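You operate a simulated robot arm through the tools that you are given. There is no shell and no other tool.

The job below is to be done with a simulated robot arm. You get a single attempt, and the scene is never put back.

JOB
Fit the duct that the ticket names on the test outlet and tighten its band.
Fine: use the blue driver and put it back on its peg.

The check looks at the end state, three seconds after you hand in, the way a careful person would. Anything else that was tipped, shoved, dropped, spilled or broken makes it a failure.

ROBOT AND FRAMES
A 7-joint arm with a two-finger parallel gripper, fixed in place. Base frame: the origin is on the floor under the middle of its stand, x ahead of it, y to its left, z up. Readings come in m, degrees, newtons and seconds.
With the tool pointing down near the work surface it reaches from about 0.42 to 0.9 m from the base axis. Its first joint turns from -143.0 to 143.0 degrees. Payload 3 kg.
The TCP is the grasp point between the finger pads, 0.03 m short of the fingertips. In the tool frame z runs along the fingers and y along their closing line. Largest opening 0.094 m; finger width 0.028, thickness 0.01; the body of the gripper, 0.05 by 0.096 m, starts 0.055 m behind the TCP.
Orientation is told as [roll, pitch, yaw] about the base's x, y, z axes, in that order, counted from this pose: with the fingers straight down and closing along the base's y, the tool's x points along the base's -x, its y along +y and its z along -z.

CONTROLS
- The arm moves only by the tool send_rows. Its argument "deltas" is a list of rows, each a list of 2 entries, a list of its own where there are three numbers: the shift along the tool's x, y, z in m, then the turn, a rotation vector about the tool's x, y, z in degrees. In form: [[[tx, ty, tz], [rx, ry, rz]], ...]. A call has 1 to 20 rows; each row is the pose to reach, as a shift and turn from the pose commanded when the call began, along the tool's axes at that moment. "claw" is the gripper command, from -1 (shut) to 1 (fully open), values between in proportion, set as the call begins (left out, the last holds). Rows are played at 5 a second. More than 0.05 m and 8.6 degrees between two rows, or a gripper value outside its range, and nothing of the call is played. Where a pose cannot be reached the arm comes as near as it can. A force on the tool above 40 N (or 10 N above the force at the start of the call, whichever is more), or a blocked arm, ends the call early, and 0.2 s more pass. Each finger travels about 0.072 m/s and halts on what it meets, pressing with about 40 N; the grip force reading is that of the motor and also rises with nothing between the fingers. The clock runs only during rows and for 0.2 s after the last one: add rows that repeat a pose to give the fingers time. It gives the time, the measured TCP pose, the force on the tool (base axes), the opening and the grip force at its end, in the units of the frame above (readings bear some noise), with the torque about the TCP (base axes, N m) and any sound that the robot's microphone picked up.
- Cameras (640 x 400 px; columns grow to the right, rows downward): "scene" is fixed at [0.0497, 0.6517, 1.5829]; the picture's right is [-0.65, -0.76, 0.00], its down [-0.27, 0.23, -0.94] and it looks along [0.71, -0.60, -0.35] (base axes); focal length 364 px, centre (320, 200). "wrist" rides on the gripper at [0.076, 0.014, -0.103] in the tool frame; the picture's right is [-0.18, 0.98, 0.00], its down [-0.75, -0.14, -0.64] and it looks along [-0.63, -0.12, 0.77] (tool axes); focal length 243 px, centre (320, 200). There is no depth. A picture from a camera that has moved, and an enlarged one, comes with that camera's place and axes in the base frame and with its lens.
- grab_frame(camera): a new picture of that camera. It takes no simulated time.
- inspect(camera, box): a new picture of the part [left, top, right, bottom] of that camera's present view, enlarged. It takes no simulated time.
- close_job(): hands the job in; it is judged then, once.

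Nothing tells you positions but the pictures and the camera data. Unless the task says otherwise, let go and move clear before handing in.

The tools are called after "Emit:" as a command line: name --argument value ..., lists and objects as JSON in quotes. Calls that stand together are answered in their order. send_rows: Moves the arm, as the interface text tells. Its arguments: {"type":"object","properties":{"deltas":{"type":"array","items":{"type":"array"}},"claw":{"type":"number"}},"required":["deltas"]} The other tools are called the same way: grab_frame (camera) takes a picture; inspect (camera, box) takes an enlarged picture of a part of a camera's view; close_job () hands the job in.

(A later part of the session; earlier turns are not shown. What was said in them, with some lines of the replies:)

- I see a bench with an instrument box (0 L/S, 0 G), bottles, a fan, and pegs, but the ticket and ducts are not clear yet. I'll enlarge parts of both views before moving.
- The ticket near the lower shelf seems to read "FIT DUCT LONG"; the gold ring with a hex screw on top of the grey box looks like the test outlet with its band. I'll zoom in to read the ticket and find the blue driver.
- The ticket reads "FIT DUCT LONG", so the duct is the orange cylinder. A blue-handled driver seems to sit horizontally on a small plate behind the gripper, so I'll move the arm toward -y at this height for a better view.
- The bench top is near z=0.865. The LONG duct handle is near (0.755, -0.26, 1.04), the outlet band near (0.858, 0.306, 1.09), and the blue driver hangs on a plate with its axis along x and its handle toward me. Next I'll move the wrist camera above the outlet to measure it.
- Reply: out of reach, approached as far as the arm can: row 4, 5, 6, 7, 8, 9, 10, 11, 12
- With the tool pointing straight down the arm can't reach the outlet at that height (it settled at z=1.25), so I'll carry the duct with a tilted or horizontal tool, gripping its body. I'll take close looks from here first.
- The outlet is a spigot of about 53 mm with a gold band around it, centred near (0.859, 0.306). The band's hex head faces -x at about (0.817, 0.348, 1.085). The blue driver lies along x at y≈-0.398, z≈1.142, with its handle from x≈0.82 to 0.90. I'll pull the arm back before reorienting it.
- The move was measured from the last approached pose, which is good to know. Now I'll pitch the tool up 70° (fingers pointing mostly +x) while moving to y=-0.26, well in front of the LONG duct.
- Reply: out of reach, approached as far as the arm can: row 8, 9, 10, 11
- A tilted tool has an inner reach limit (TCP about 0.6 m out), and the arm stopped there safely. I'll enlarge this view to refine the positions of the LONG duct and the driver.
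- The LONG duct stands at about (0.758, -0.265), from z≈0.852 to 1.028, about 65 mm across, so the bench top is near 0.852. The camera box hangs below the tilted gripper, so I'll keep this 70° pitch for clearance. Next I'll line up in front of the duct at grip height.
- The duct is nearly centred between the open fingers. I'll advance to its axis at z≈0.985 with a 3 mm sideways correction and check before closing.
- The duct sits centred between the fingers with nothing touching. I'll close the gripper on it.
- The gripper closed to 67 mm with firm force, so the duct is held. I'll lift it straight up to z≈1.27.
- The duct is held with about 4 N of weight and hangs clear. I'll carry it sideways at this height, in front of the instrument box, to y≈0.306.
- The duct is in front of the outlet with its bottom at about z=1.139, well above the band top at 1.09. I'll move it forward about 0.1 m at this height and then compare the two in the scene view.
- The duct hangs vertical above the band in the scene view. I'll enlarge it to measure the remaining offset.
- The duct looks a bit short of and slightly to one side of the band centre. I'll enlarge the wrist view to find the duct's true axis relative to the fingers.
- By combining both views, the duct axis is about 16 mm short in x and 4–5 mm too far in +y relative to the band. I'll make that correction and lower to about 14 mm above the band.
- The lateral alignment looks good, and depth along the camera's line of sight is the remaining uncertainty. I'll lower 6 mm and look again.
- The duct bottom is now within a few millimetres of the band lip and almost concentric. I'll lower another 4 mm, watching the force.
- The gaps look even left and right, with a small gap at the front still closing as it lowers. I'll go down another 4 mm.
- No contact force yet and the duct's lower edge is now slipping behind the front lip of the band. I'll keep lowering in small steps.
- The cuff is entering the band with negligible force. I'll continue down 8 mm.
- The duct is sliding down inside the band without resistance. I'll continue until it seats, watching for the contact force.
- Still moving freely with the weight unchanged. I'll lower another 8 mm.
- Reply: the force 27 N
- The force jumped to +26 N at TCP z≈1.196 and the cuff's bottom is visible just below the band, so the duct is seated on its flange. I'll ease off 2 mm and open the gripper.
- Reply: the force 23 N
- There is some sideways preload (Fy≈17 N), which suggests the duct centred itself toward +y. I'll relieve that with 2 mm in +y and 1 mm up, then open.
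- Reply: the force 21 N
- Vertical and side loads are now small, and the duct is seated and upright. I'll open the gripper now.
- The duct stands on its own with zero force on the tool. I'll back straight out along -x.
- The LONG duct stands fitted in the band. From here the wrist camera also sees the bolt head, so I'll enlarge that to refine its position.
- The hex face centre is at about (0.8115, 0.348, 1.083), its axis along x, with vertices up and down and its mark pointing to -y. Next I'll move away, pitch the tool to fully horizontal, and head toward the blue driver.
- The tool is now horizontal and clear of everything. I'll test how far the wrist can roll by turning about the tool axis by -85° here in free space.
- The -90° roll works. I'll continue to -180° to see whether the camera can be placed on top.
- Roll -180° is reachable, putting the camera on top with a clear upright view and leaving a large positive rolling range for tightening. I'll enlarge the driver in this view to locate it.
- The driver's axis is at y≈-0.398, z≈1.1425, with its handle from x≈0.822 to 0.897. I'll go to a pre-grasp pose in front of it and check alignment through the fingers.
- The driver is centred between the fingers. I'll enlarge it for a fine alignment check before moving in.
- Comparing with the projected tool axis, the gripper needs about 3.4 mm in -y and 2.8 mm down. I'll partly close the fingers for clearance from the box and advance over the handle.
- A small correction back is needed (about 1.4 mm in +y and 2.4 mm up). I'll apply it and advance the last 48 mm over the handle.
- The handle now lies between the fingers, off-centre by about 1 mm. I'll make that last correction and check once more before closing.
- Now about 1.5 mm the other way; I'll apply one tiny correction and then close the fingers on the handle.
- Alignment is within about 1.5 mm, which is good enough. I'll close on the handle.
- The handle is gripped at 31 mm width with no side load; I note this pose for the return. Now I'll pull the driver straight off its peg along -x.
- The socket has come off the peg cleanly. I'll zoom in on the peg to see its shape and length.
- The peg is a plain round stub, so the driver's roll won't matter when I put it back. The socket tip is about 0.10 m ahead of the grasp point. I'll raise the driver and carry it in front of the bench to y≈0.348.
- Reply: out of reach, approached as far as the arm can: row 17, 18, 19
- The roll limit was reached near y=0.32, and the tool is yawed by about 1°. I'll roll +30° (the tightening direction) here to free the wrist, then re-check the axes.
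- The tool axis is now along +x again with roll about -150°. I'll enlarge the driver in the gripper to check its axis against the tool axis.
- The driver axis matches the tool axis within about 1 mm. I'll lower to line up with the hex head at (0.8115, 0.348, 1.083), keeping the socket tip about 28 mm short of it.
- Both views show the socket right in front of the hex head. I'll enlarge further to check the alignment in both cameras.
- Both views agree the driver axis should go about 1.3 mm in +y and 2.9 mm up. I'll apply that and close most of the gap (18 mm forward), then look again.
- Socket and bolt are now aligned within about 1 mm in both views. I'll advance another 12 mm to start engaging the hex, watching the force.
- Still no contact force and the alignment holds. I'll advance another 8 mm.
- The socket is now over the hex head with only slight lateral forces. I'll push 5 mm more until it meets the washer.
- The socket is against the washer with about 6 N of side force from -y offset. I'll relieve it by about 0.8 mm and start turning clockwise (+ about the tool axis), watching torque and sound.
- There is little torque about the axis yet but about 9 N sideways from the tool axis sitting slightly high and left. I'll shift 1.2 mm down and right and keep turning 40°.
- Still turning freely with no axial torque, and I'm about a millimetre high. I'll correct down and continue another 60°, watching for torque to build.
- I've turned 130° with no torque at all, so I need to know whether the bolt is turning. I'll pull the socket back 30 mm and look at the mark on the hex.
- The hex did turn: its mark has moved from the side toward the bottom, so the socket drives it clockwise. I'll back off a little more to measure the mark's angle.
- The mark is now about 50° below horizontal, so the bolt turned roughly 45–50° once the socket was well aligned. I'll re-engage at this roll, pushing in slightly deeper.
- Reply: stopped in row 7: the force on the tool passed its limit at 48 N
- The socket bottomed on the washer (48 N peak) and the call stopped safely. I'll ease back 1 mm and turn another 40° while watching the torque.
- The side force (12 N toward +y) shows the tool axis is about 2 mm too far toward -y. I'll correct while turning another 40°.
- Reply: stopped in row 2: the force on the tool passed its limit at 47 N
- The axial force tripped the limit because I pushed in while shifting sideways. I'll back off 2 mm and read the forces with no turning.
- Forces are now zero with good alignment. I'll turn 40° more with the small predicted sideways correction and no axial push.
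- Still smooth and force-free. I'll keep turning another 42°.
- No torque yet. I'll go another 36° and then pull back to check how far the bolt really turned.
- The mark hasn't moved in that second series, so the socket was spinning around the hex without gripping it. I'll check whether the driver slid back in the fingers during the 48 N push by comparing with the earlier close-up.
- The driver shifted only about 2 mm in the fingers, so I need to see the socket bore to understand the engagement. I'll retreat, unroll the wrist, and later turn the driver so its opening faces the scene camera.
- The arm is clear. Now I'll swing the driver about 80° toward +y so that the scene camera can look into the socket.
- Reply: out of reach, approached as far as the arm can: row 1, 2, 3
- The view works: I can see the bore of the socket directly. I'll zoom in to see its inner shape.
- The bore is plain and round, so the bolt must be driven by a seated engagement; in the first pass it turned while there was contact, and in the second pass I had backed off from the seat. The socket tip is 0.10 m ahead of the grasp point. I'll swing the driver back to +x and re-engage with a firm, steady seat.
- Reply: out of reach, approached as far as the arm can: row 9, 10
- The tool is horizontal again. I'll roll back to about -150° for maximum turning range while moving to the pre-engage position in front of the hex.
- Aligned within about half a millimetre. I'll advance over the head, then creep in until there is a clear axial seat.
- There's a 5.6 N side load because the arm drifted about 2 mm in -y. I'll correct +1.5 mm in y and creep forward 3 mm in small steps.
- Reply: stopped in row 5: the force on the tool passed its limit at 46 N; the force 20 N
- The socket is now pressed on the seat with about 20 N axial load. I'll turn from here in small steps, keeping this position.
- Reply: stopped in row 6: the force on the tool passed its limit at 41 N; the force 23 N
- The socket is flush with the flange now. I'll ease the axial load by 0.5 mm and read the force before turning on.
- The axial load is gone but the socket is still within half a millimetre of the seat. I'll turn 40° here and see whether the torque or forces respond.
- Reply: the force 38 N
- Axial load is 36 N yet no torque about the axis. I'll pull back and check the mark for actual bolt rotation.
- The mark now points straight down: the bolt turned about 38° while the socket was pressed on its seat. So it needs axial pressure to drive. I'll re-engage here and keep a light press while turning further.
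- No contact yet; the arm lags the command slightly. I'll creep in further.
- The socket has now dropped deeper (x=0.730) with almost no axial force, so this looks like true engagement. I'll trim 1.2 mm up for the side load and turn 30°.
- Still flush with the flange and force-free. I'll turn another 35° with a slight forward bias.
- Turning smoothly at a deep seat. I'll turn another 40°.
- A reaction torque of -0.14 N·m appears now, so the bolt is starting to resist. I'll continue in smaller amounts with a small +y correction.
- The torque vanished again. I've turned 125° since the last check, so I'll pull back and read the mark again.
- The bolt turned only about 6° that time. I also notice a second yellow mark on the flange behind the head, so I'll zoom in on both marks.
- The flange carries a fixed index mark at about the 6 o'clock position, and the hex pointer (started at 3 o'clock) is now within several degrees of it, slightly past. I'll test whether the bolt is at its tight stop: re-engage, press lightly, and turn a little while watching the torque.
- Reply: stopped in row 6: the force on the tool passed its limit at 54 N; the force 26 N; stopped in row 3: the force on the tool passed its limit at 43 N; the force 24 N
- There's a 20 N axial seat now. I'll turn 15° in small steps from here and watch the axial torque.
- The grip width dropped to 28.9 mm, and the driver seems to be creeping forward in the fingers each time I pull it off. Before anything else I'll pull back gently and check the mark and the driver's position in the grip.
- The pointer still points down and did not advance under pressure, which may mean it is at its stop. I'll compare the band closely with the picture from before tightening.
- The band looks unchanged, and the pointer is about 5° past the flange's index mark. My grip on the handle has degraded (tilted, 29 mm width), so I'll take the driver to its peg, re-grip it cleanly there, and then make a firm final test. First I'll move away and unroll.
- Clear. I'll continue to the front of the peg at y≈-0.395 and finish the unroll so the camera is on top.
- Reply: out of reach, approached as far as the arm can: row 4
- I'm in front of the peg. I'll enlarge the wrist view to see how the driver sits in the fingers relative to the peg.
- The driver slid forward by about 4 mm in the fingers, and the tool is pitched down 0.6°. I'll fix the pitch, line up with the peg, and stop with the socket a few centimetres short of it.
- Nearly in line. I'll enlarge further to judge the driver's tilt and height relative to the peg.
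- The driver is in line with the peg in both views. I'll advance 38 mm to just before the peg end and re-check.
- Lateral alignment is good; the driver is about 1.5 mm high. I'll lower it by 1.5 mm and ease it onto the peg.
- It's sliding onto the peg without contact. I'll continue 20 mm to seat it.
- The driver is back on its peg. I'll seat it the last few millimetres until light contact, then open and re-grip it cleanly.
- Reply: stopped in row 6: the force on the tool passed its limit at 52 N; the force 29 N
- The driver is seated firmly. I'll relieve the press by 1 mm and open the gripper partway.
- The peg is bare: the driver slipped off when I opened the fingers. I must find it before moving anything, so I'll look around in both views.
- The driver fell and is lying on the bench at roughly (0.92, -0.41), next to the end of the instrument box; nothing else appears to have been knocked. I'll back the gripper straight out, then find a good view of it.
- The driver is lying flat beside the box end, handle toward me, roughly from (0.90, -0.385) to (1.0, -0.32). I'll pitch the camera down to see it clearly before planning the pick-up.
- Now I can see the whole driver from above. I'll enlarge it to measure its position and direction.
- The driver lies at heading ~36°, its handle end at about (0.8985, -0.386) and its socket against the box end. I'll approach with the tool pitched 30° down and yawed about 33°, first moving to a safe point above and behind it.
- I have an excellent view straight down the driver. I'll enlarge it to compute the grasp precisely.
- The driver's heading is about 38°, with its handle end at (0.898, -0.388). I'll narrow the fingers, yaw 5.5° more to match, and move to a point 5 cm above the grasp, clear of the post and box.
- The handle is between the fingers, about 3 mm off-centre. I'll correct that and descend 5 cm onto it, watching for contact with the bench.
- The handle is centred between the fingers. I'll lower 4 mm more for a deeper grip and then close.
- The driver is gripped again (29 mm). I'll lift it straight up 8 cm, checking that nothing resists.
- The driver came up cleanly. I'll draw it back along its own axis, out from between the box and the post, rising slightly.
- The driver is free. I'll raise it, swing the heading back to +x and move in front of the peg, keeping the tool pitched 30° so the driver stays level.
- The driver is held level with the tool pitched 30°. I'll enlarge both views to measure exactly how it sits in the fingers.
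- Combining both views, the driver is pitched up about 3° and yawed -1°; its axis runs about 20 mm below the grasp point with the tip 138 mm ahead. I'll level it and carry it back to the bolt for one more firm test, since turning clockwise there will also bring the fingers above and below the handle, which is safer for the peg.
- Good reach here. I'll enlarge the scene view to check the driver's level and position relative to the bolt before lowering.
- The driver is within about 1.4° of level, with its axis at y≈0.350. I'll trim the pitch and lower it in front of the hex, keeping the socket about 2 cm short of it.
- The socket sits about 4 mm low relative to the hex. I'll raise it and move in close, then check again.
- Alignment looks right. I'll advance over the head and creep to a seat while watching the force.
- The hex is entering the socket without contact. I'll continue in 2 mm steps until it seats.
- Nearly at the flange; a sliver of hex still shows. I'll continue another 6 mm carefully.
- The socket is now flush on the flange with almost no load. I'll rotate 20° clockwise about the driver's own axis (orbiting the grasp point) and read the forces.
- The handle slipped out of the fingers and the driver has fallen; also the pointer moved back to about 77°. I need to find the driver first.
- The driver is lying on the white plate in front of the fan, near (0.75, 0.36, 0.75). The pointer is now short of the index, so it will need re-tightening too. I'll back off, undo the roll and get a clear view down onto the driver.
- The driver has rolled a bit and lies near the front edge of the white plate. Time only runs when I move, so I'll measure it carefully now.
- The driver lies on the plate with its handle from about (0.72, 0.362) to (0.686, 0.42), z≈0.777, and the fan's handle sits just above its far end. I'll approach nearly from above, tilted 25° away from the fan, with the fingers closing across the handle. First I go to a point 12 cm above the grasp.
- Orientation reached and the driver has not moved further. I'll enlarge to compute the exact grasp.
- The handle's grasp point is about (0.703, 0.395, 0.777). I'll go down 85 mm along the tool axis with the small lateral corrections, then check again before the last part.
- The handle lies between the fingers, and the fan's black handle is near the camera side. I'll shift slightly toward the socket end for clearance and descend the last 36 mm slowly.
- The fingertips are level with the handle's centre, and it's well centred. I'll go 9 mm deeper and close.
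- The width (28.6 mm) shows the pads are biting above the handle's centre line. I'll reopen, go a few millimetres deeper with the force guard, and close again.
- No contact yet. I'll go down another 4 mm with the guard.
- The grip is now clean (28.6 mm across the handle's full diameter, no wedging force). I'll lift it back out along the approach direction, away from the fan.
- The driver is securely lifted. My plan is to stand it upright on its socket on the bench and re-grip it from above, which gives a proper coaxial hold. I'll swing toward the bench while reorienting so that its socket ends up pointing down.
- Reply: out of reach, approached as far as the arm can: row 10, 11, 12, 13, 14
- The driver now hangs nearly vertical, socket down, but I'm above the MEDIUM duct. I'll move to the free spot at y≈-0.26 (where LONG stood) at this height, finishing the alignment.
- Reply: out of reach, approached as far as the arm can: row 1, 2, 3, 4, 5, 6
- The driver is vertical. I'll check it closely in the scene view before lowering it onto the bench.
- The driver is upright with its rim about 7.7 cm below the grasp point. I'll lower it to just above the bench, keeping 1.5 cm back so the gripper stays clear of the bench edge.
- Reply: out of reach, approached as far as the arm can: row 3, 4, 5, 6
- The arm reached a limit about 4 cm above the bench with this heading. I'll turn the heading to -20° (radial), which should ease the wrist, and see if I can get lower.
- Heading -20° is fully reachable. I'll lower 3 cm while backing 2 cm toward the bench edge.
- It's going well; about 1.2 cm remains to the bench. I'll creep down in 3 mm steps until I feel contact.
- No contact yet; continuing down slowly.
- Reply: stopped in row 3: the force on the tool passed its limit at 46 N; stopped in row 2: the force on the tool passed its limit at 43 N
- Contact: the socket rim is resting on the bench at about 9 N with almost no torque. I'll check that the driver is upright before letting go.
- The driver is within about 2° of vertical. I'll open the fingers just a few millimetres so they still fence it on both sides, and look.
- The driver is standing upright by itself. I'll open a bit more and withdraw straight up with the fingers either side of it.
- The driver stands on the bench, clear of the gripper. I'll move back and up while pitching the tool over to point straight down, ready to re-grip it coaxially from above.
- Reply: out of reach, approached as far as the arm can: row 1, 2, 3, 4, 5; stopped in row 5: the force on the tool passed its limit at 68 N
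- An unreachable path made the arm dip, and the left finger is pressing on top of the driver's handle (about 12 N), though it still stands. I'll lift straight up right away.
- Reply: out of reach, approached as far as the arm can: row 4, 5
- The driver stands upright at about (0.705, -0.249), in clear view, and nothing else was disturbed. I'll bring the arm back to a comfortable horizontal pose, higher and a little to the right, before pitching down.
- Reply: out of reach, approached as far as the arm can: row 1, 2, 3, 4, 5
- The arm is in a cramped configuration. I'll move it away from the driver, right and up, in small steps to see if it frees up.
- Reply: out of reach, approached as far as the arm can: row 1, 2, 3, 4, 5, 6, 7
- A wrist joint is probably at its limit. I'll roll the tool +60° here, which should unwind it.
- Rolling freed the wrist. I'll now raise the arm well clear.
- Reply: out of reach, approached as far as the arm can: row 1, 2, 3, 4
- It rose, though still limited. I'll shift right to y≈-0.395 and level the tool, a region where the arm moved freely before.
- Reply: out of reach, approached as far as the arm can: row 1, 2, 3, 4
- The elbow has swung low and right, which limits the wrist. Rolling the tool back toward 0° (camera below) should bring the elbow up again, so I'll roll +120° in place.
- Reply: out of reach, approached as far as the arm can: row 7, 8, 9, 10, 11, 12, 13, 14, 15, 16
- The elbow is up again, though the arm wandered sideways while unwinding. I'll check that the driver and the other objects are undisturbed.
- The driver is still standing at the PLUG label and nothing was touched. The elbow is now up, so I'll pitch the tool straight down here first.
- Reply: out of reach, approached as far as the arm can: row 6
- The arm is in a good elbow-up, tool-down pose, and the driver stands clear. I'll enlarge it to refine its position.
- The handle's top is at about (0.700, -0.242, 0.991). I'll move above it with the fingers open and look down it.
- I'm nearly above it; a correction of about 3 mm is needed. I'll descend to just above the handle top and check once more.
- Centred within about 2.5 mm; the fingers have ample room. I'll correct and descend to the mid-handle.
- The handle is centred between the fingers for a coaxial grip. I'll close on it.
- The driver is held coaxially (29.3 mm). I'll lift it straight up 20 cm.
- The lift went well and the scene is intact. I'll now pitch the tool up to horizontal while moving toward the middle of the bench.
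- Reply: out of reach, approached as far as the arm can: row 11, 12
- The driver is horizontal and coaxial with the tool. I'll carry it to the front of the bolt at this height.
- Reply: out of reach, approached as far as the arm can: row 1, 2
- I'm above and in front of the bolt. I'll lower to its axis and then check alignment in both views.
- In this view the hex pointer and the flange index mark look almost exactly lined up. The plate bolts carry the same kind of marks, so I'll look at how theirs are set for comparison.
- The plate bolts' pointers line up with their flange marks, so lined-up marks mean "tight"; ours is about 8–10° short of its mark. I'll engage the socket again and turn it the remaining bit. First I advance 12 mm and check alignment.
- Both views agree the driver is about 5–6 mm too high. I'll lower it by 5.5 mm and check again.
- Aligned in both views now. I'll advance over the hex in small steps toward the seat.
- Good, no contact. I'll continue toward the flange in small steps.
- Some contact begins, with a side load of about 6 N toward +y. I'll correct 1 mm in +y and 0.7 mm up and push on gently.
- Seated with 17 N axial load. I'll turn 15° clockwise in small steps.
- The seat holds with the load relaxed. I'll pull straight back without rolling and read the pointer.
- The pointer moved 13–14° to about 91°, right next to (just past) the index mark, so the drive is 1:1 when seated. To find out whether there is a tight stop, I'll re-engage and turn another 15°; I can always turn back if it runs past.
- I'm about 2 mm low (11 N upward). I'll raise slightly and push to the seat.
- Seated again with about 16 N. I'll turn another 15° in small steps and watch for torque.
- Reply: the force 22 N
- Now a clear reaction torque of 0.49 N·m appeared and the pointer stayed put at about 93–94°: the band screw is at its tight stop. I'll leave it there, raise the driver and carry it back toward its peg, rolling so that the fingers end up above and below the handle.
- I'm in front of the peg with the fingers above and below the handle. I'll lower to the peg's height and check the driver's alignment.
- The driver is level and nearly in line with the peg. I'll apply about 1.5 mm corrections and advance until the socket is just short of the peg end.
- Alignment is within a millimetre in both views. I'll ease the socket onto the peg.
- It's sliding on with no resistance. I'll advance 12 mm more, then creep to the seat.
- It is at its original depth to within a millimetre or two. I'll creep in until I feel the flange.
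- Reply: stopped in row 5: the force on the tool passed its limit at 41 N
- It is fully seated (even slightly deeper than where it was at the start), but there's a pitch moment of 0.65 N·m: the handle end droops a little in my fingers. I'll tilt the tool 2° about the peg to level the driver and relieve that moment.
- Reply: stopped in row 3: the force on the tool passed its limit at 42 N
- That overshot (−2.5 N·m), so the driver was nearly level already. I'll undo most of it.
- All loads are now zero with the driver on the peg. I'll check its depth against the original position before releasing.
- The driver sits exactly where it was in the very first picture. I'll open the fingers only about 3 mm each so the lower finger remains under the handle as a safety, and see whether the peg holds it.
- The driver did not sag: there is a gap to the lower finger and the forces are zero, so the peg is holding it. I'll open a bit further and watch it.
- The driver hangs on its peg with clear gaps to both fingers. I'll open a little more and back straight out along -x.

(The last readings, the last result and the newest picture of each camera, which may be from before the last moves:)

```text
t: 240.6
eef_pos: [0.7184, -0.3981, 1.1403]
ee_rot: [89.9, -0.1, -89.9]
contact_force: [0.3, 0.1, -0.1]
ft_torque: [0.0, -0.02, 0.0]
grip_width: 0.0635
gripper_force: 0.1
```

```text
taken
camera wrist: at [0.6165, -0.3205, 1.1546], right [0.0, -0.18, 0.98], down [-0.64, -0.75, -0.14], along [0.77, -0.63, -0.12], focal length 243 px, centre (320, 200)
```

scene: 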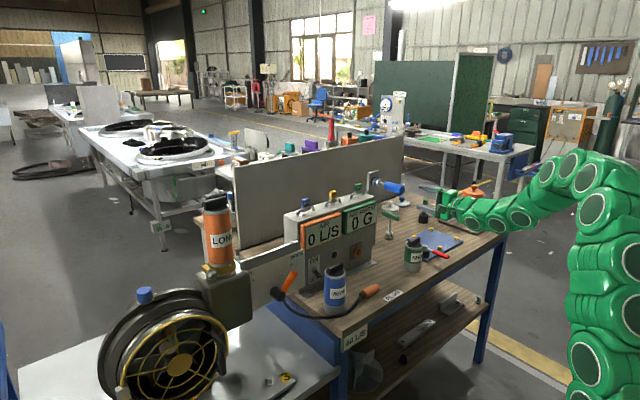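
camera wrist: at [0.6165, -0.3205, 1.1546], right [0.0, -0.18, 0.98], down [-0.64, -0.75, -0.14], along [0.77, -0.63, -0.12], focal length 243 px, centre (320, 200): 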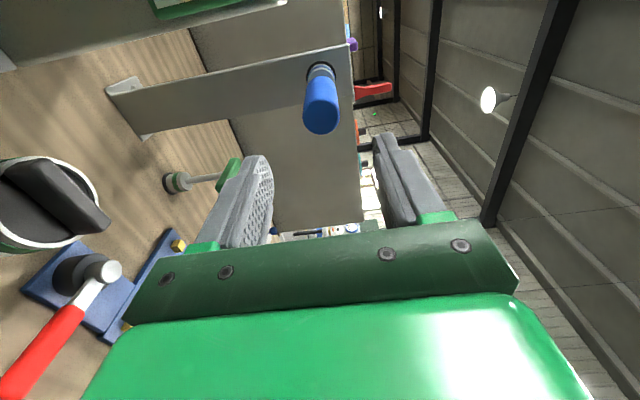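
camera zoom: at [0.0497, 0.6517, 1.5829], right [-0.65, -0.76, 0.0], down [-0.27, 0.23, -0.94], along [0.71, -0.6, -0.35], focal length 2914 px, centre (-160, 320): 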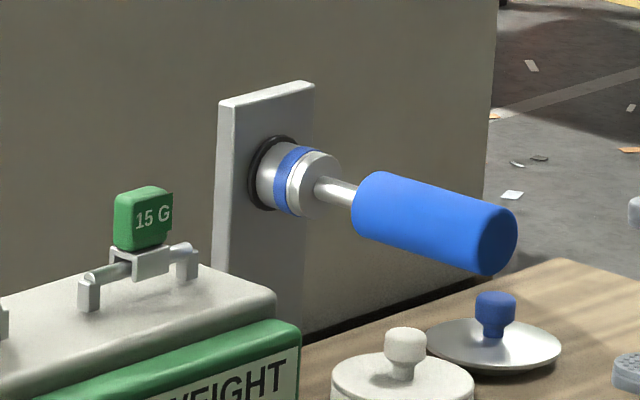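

The driver hangs on its peg exactly as in the first picture. I'll raise the arm and move away, then verify every other object.

Emit:
send_rows --deltas '[[[0, 0.025, -0.005], [0, 0, 0]], [[0, 0.05, -0.01], [0, 0, 0]], [[0, 0.075, -0.014], [0, 0, 0]], [[0, 0.075, -0.014], [0, 0, 0]]]'

Emit:
send_rows --deltas '[[[0.04, 0, 0], [0, 0, -6.5]], [[0.08, 0, 0], [0, 0, -13]], [[0.12, 0, 0], [0, 0, -19.5]], [[0.16, 0, 0], [0, 0, -26]], [[0.2, 0, 0], [0, 0, -32.5]], [[0.24, 0, 0], [0, 0, -39]], [[0.28, 0, 0], [0, 0, -45.5]], [[0.32, 0, 0], [0, 0, -52]], [[0.36, 0, 0], [0, 0, -58.5]], [[0.36, 0, 0], [0, 0, -65]], [[0.36, 0, 0], [0, 0, -65]]]'

Emit:
grab_frame --camera "scene"

```text
t: 241.6
eef_pos: [0.7048, -0.394, 1.2136]
ee_rot: [89.8, -0.1, -89.9]
contact_force: [-0.9, 1.1, -0.3]
ft_torque: [0.0, 0.0, 0.0]
grip_width: 0.0635
gripper_force: 0.0
```

```text
t: 244.0
eef_pos: [0.7018, -0.0392, 1.2126]
ee_rot: [89.6, -65.2, -89.6]
contact_force: [0.0, 0.2, 0.1]
ft_torque: [0.0, 0.02, -0.02]
grip_width: 0.0634
gripper_force: 0.1
```

```text
taken
```

scene: 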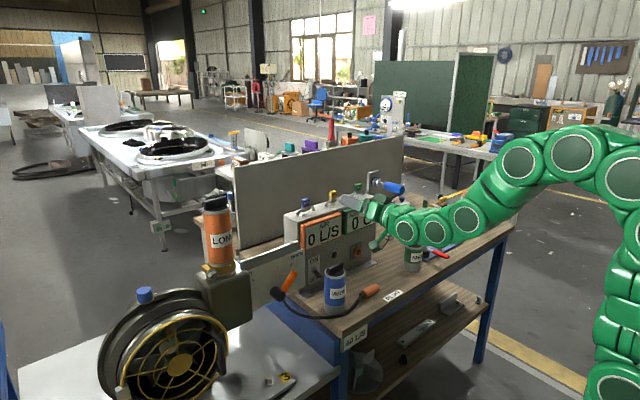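

I'll pitch the tool back down and return to a spot near the starting pose so the whole bench can be seen.

Emit:
send_rows --deltas '[[[-0.002, 0.015, -0.008], [3.45, 7.42, 0]], [[-0.0041, 0.03, -0.018], [6.91, 14.84, 0]], [[-0.0061, 0.045, -0.03], [10.36, 22.25, 0]], [[-0.0081, 0.06, -0.045], [13.82, 29.67, 0]], [[-0.0102, 0.075, -0.065], [17.27, 37.09, 0]], [[-0.0122, 0.09, -0.085], [20.73, 44.51, 0]], [[-0.0143, 0.105, -0.105], [24.18, 51.93, 0]], [[-0.0163, 0.12, -0.13], [27.64, 59.35, 0]], [[-0.0183, 0.135, -0.155], [31.09, 66.76, 0]], [[-0.0204, 0.15, -0.18], [34.55, 74.18, 0]], [[-0.0224, 0.1649, -0.2], [38, 81.6, 0]], [[-0.0224, 0.1649, -0.2], [38, 81.6, 0]]]'

Emit:
grab_frame --camera "scene"

Emit:
grab_frame --camera "wrist"

```text
t: 246.6
eef_pos: [0.5013, 0.1022, 1.3081]
ee_rot: [-0.1, 0.2, -24.9]
contact_force: [0.4, 0.2, -0.1]
ft_torque: [0.02, -0.02, 0.0]
grip_width: 0.0635
gripper_force: 0.1
```

```text
taken
```

scene: 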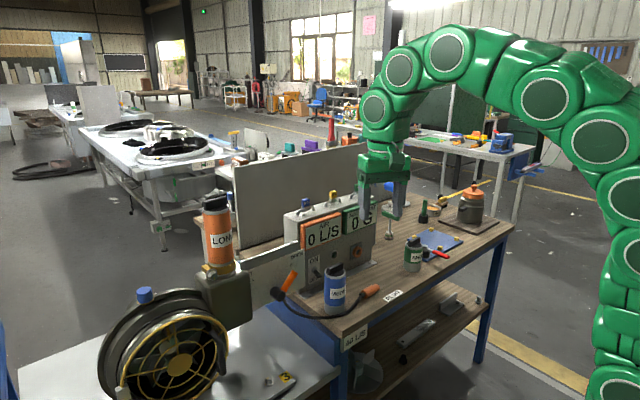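

```text
taken
camera wrist: at [0.4393, 0.1483, 1.4107], right [0.58, 0.81, 0.0], down [0.63, -0.45, 0.64], along [0.52, -0.37, -0.77], focal length 243 px, centre (320, 200)
```

wrist: 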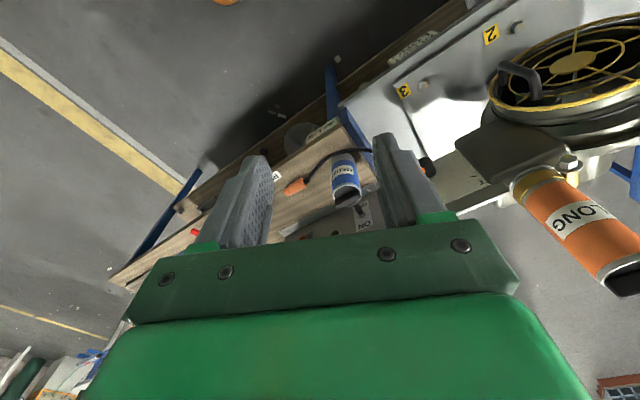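

The arm is clear. Now I'll compare each area with the initial pictures.

Emit:
inspect --camera "scene" --box '[360, 165, 520, 275]'

Emit:
inspect --camera "scene" --box '[310, 220, 450, 320]'

Emit:
inspect --camera "scene" --box '[190, 180, 330, 290]'

Emit:
inspect --camera "scene" --box '[80, 270, 320, 400]'

Emit:
inspect --camera "scene" --box '[320, 270, 520, 400]'

Emit:
inspect --camera "wrist" --box '[360, 0, 640, 180]'

```text
3.64 times, centred on (440, 220) of scene
camera zoom: at [0.0497, 0.6517, 1.5829], right [-0.65, -0.76, 0.0], down [-0.27, 0.23, -0.94], along [0.71, -0.6, -0.35], focal length 1324 px, centre (-116, 127)
```

zoom: 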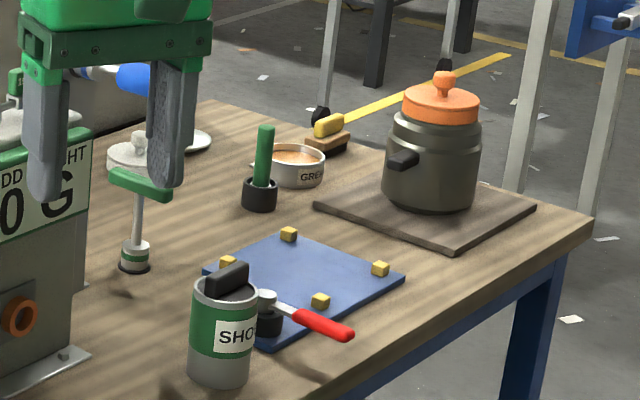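

```text
4.00 times, centred on (380, 270) of scene
camera zoom: at [0.0497, 0.6517, 1.5829], right [-0.65, -0.76, 0.0], down [-0.27, 0.23, -0.94], along [0.71, -0.6, -0.35], focal length 1457 px, centre (80, -80)
```

zoom: 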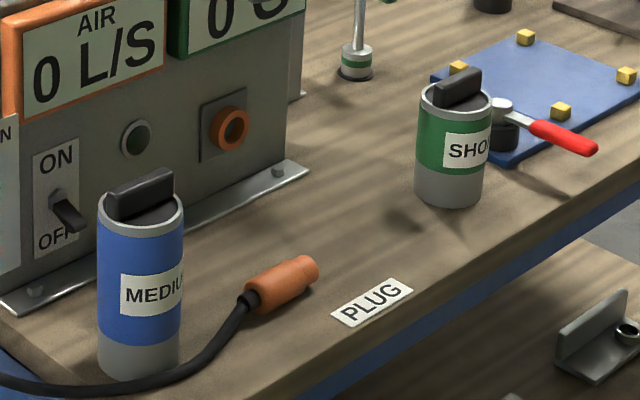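

```text
3.64 times, centred on (260, 235) of scene
camera zoom: at [0.0497, 0.6517, 1.5829], right [-0.65, -0.76, 0.0], down [-0.27, 0.23, -0.94], along [0.71, -0.6, -0.35], focal length 1324 px, centre (538, 73)
```

zoom: 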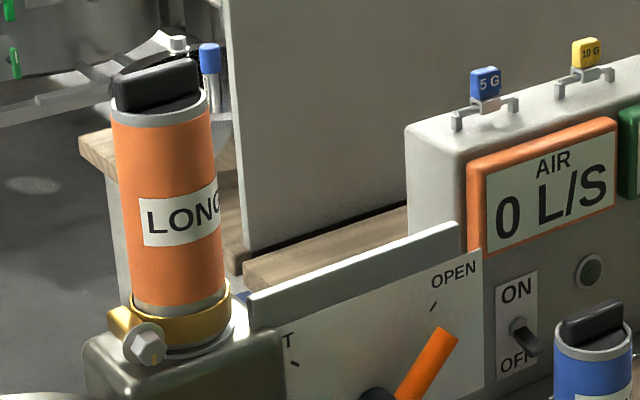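

```text
2.67 times, centred on (200, 335) of scene
camera zoom: at [0.0497, 0.6517, 1.5829], right [-0.65, -0.76, 0.0], down [-0.27, 0.23, -0.94], along [0.71, -0.6, -0.35], focal length 971 px, centre (640, -160)
```

zoom: 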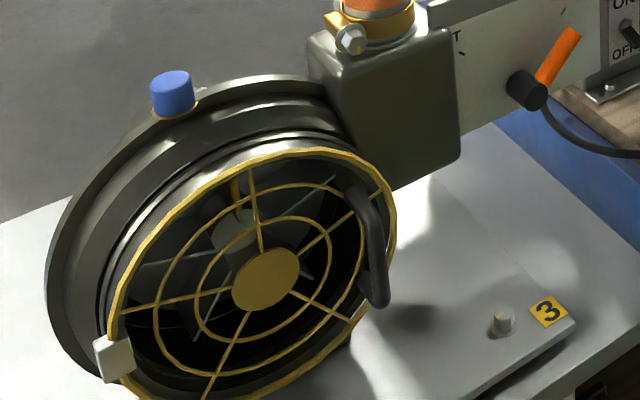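

```text
3.08 times, centred on (420, 335) of scene
camera zoom: at [0.0497, 0.6517, 1.5829], right [-0.65, -0.76, 0.0], down [-0.27, 0.23, -0.94], along [0.71, -0.6, -0.35], focal length 1121 px, centre (12, -215)
```

zoom: 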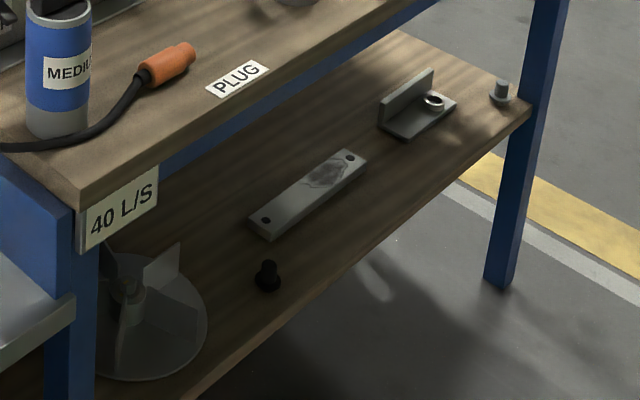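

```text
2.22 times, centred on (500, 90) of wrist
camera zoom: at [0.4393, 0.1483, 1.4107], right [0.58, 0.81, 0.0], down [0.63, -0.45, 0.64], along [0.52, -0.37, -0.77], focal length 539 px, centre (-80, 444)
```

zoom: 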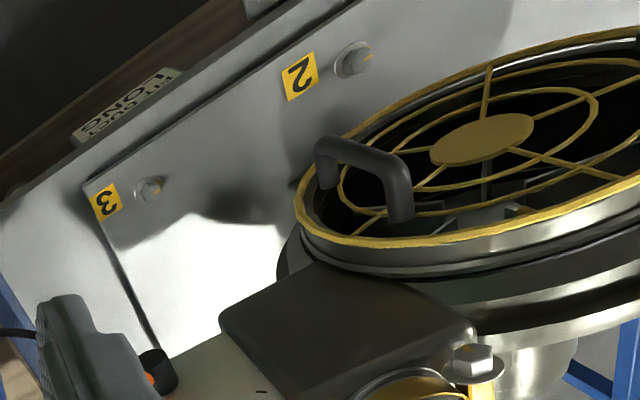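

Everything matches the initial pictures: SHORT, MEDIUM, plug, plate, pot, weights, fan and shelf items. I'll take a last close look at the band screw and the driver on its peg.

Emit:
inspect --camera "scene" --box '[200, 255, 240, 285]'

Emit:
inspect --camera "scene" --box '[340, 155, 420, 215]'

Emit:
inspect --camera "wrist" --box '[500, 140, 640, 300]'

Emit:
inspect --camera "scene" --box '[190, 185, 250, 285]'

```text
13.33 times, centred on (220, 270) of scene
camera zoom: at [0.0497, 0.6517, 1.5829], right [-0.65, -0.76, 0.0], down [-0.27, 0.23, -0.94], along [0.71, -0.6, -0.35], focal length 4856 px, centre (1653, -733)
```

zoom: 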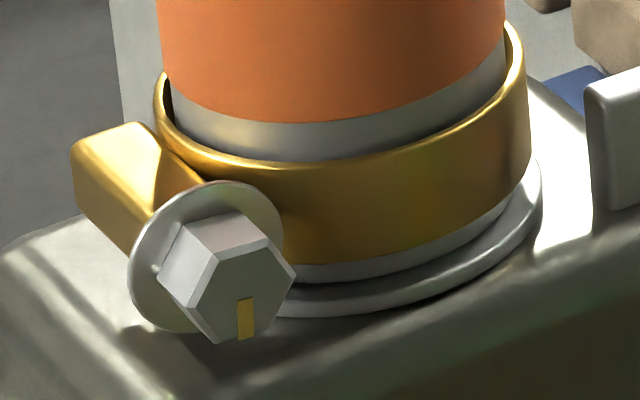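

```text
6.67 times, centred on (380, 185) of scene
camera zoom: at [0.0497, 0.6517, 1.5829], right [-0.65, -0.76, 0.0], down [-0.27, 0.23, -0.94], along [0.71, -0.6, -0.35], focal length 2428 px, centre (-80, 300)
```

zoom: 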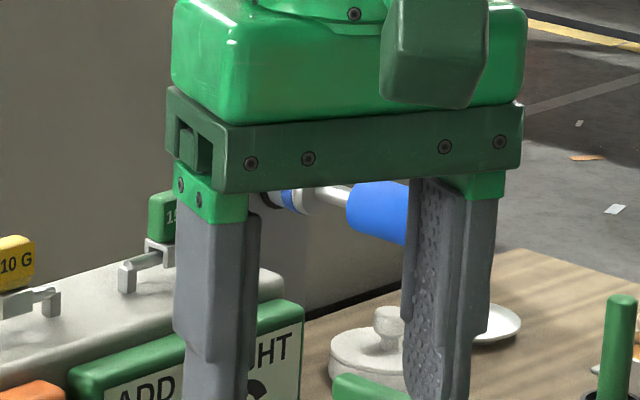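

```text
2.50 times, centred on (570, 220) of wrist
camera zoom: at [0.4393, 0.1483, 1.4107], right [0.58, 0.81, 0.0], down [0.63, -0.45, 0.64], along [0.52, -0.37, -0.77], focal length 606 px, centre (-305, 150)
```

zoom: 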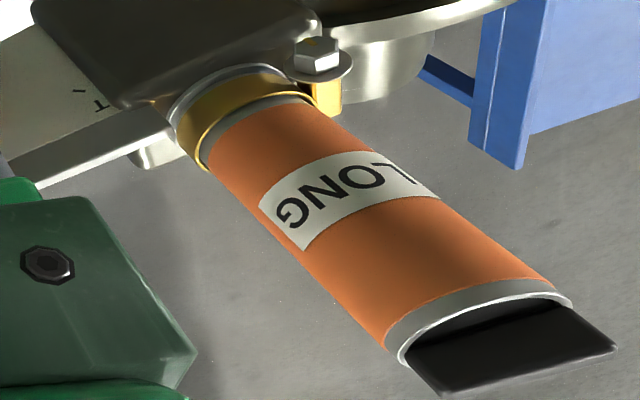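

```text
4.00 times, centred on (220, 235) of scene
camera zoom: at [0.0497, 0.6517, 1.5829], right [-0.65, -0.76, 0.0], down [-0.27, 0.23, -0.94], along [0.71, -0.6, -0.35], focal length 1457 px, centre (720, 60)
```

zoom: 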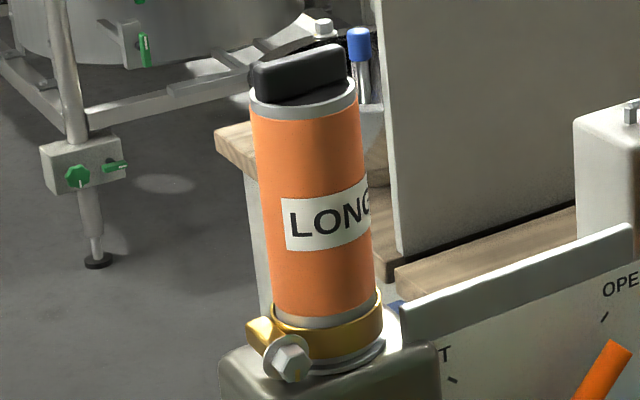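

The LONG duct is seated in the outlet, and the band screw's pointer is at its tight stop (about 94°). The blue driver is back on its peg, the gripper is open and clear, and nothing else looks moved. I'm handing the job in.

Emit:
close_job

```text
The job is handed in.
```

The LONG duct is fitted on the test outlet, its band is tight, and the blue driver is back on its peg. The job is handed in, and the result of the check has not come back.

- **Duct:** The ticket reads "FIT DUCT LONG". I set the orange LONG duct down over the spigot inside the band until it bottomed (26 N contact force).
- **Band:** I turned the hex screw clockwise with the blue driver until it would not turn further, with about 0.5 N·m of resistance. Its pointer stopped at about 94°, roughly 10° past the mark on its flange by my reading. The band looks the same as before tightening, so I judged it tight from that resistance and the pointer.
- **Driver:** It hangs on its peg in the same position as in the first picture, and it stayed there after I let go.

The driver was dropped twice along the way. It slipped off the peg onto the bench when I released it to re-grip it. Later it slipped out of the fingers at the screw and fell onto the white plate by the fan. That second drop turned the screw back about 18°, so I picked the driver up and re-tightened to the stop.

After each drop, and again before handing in, I compared the bench, plate, fan and shelf with the starting pictures. I saw nothing moved or damaged.
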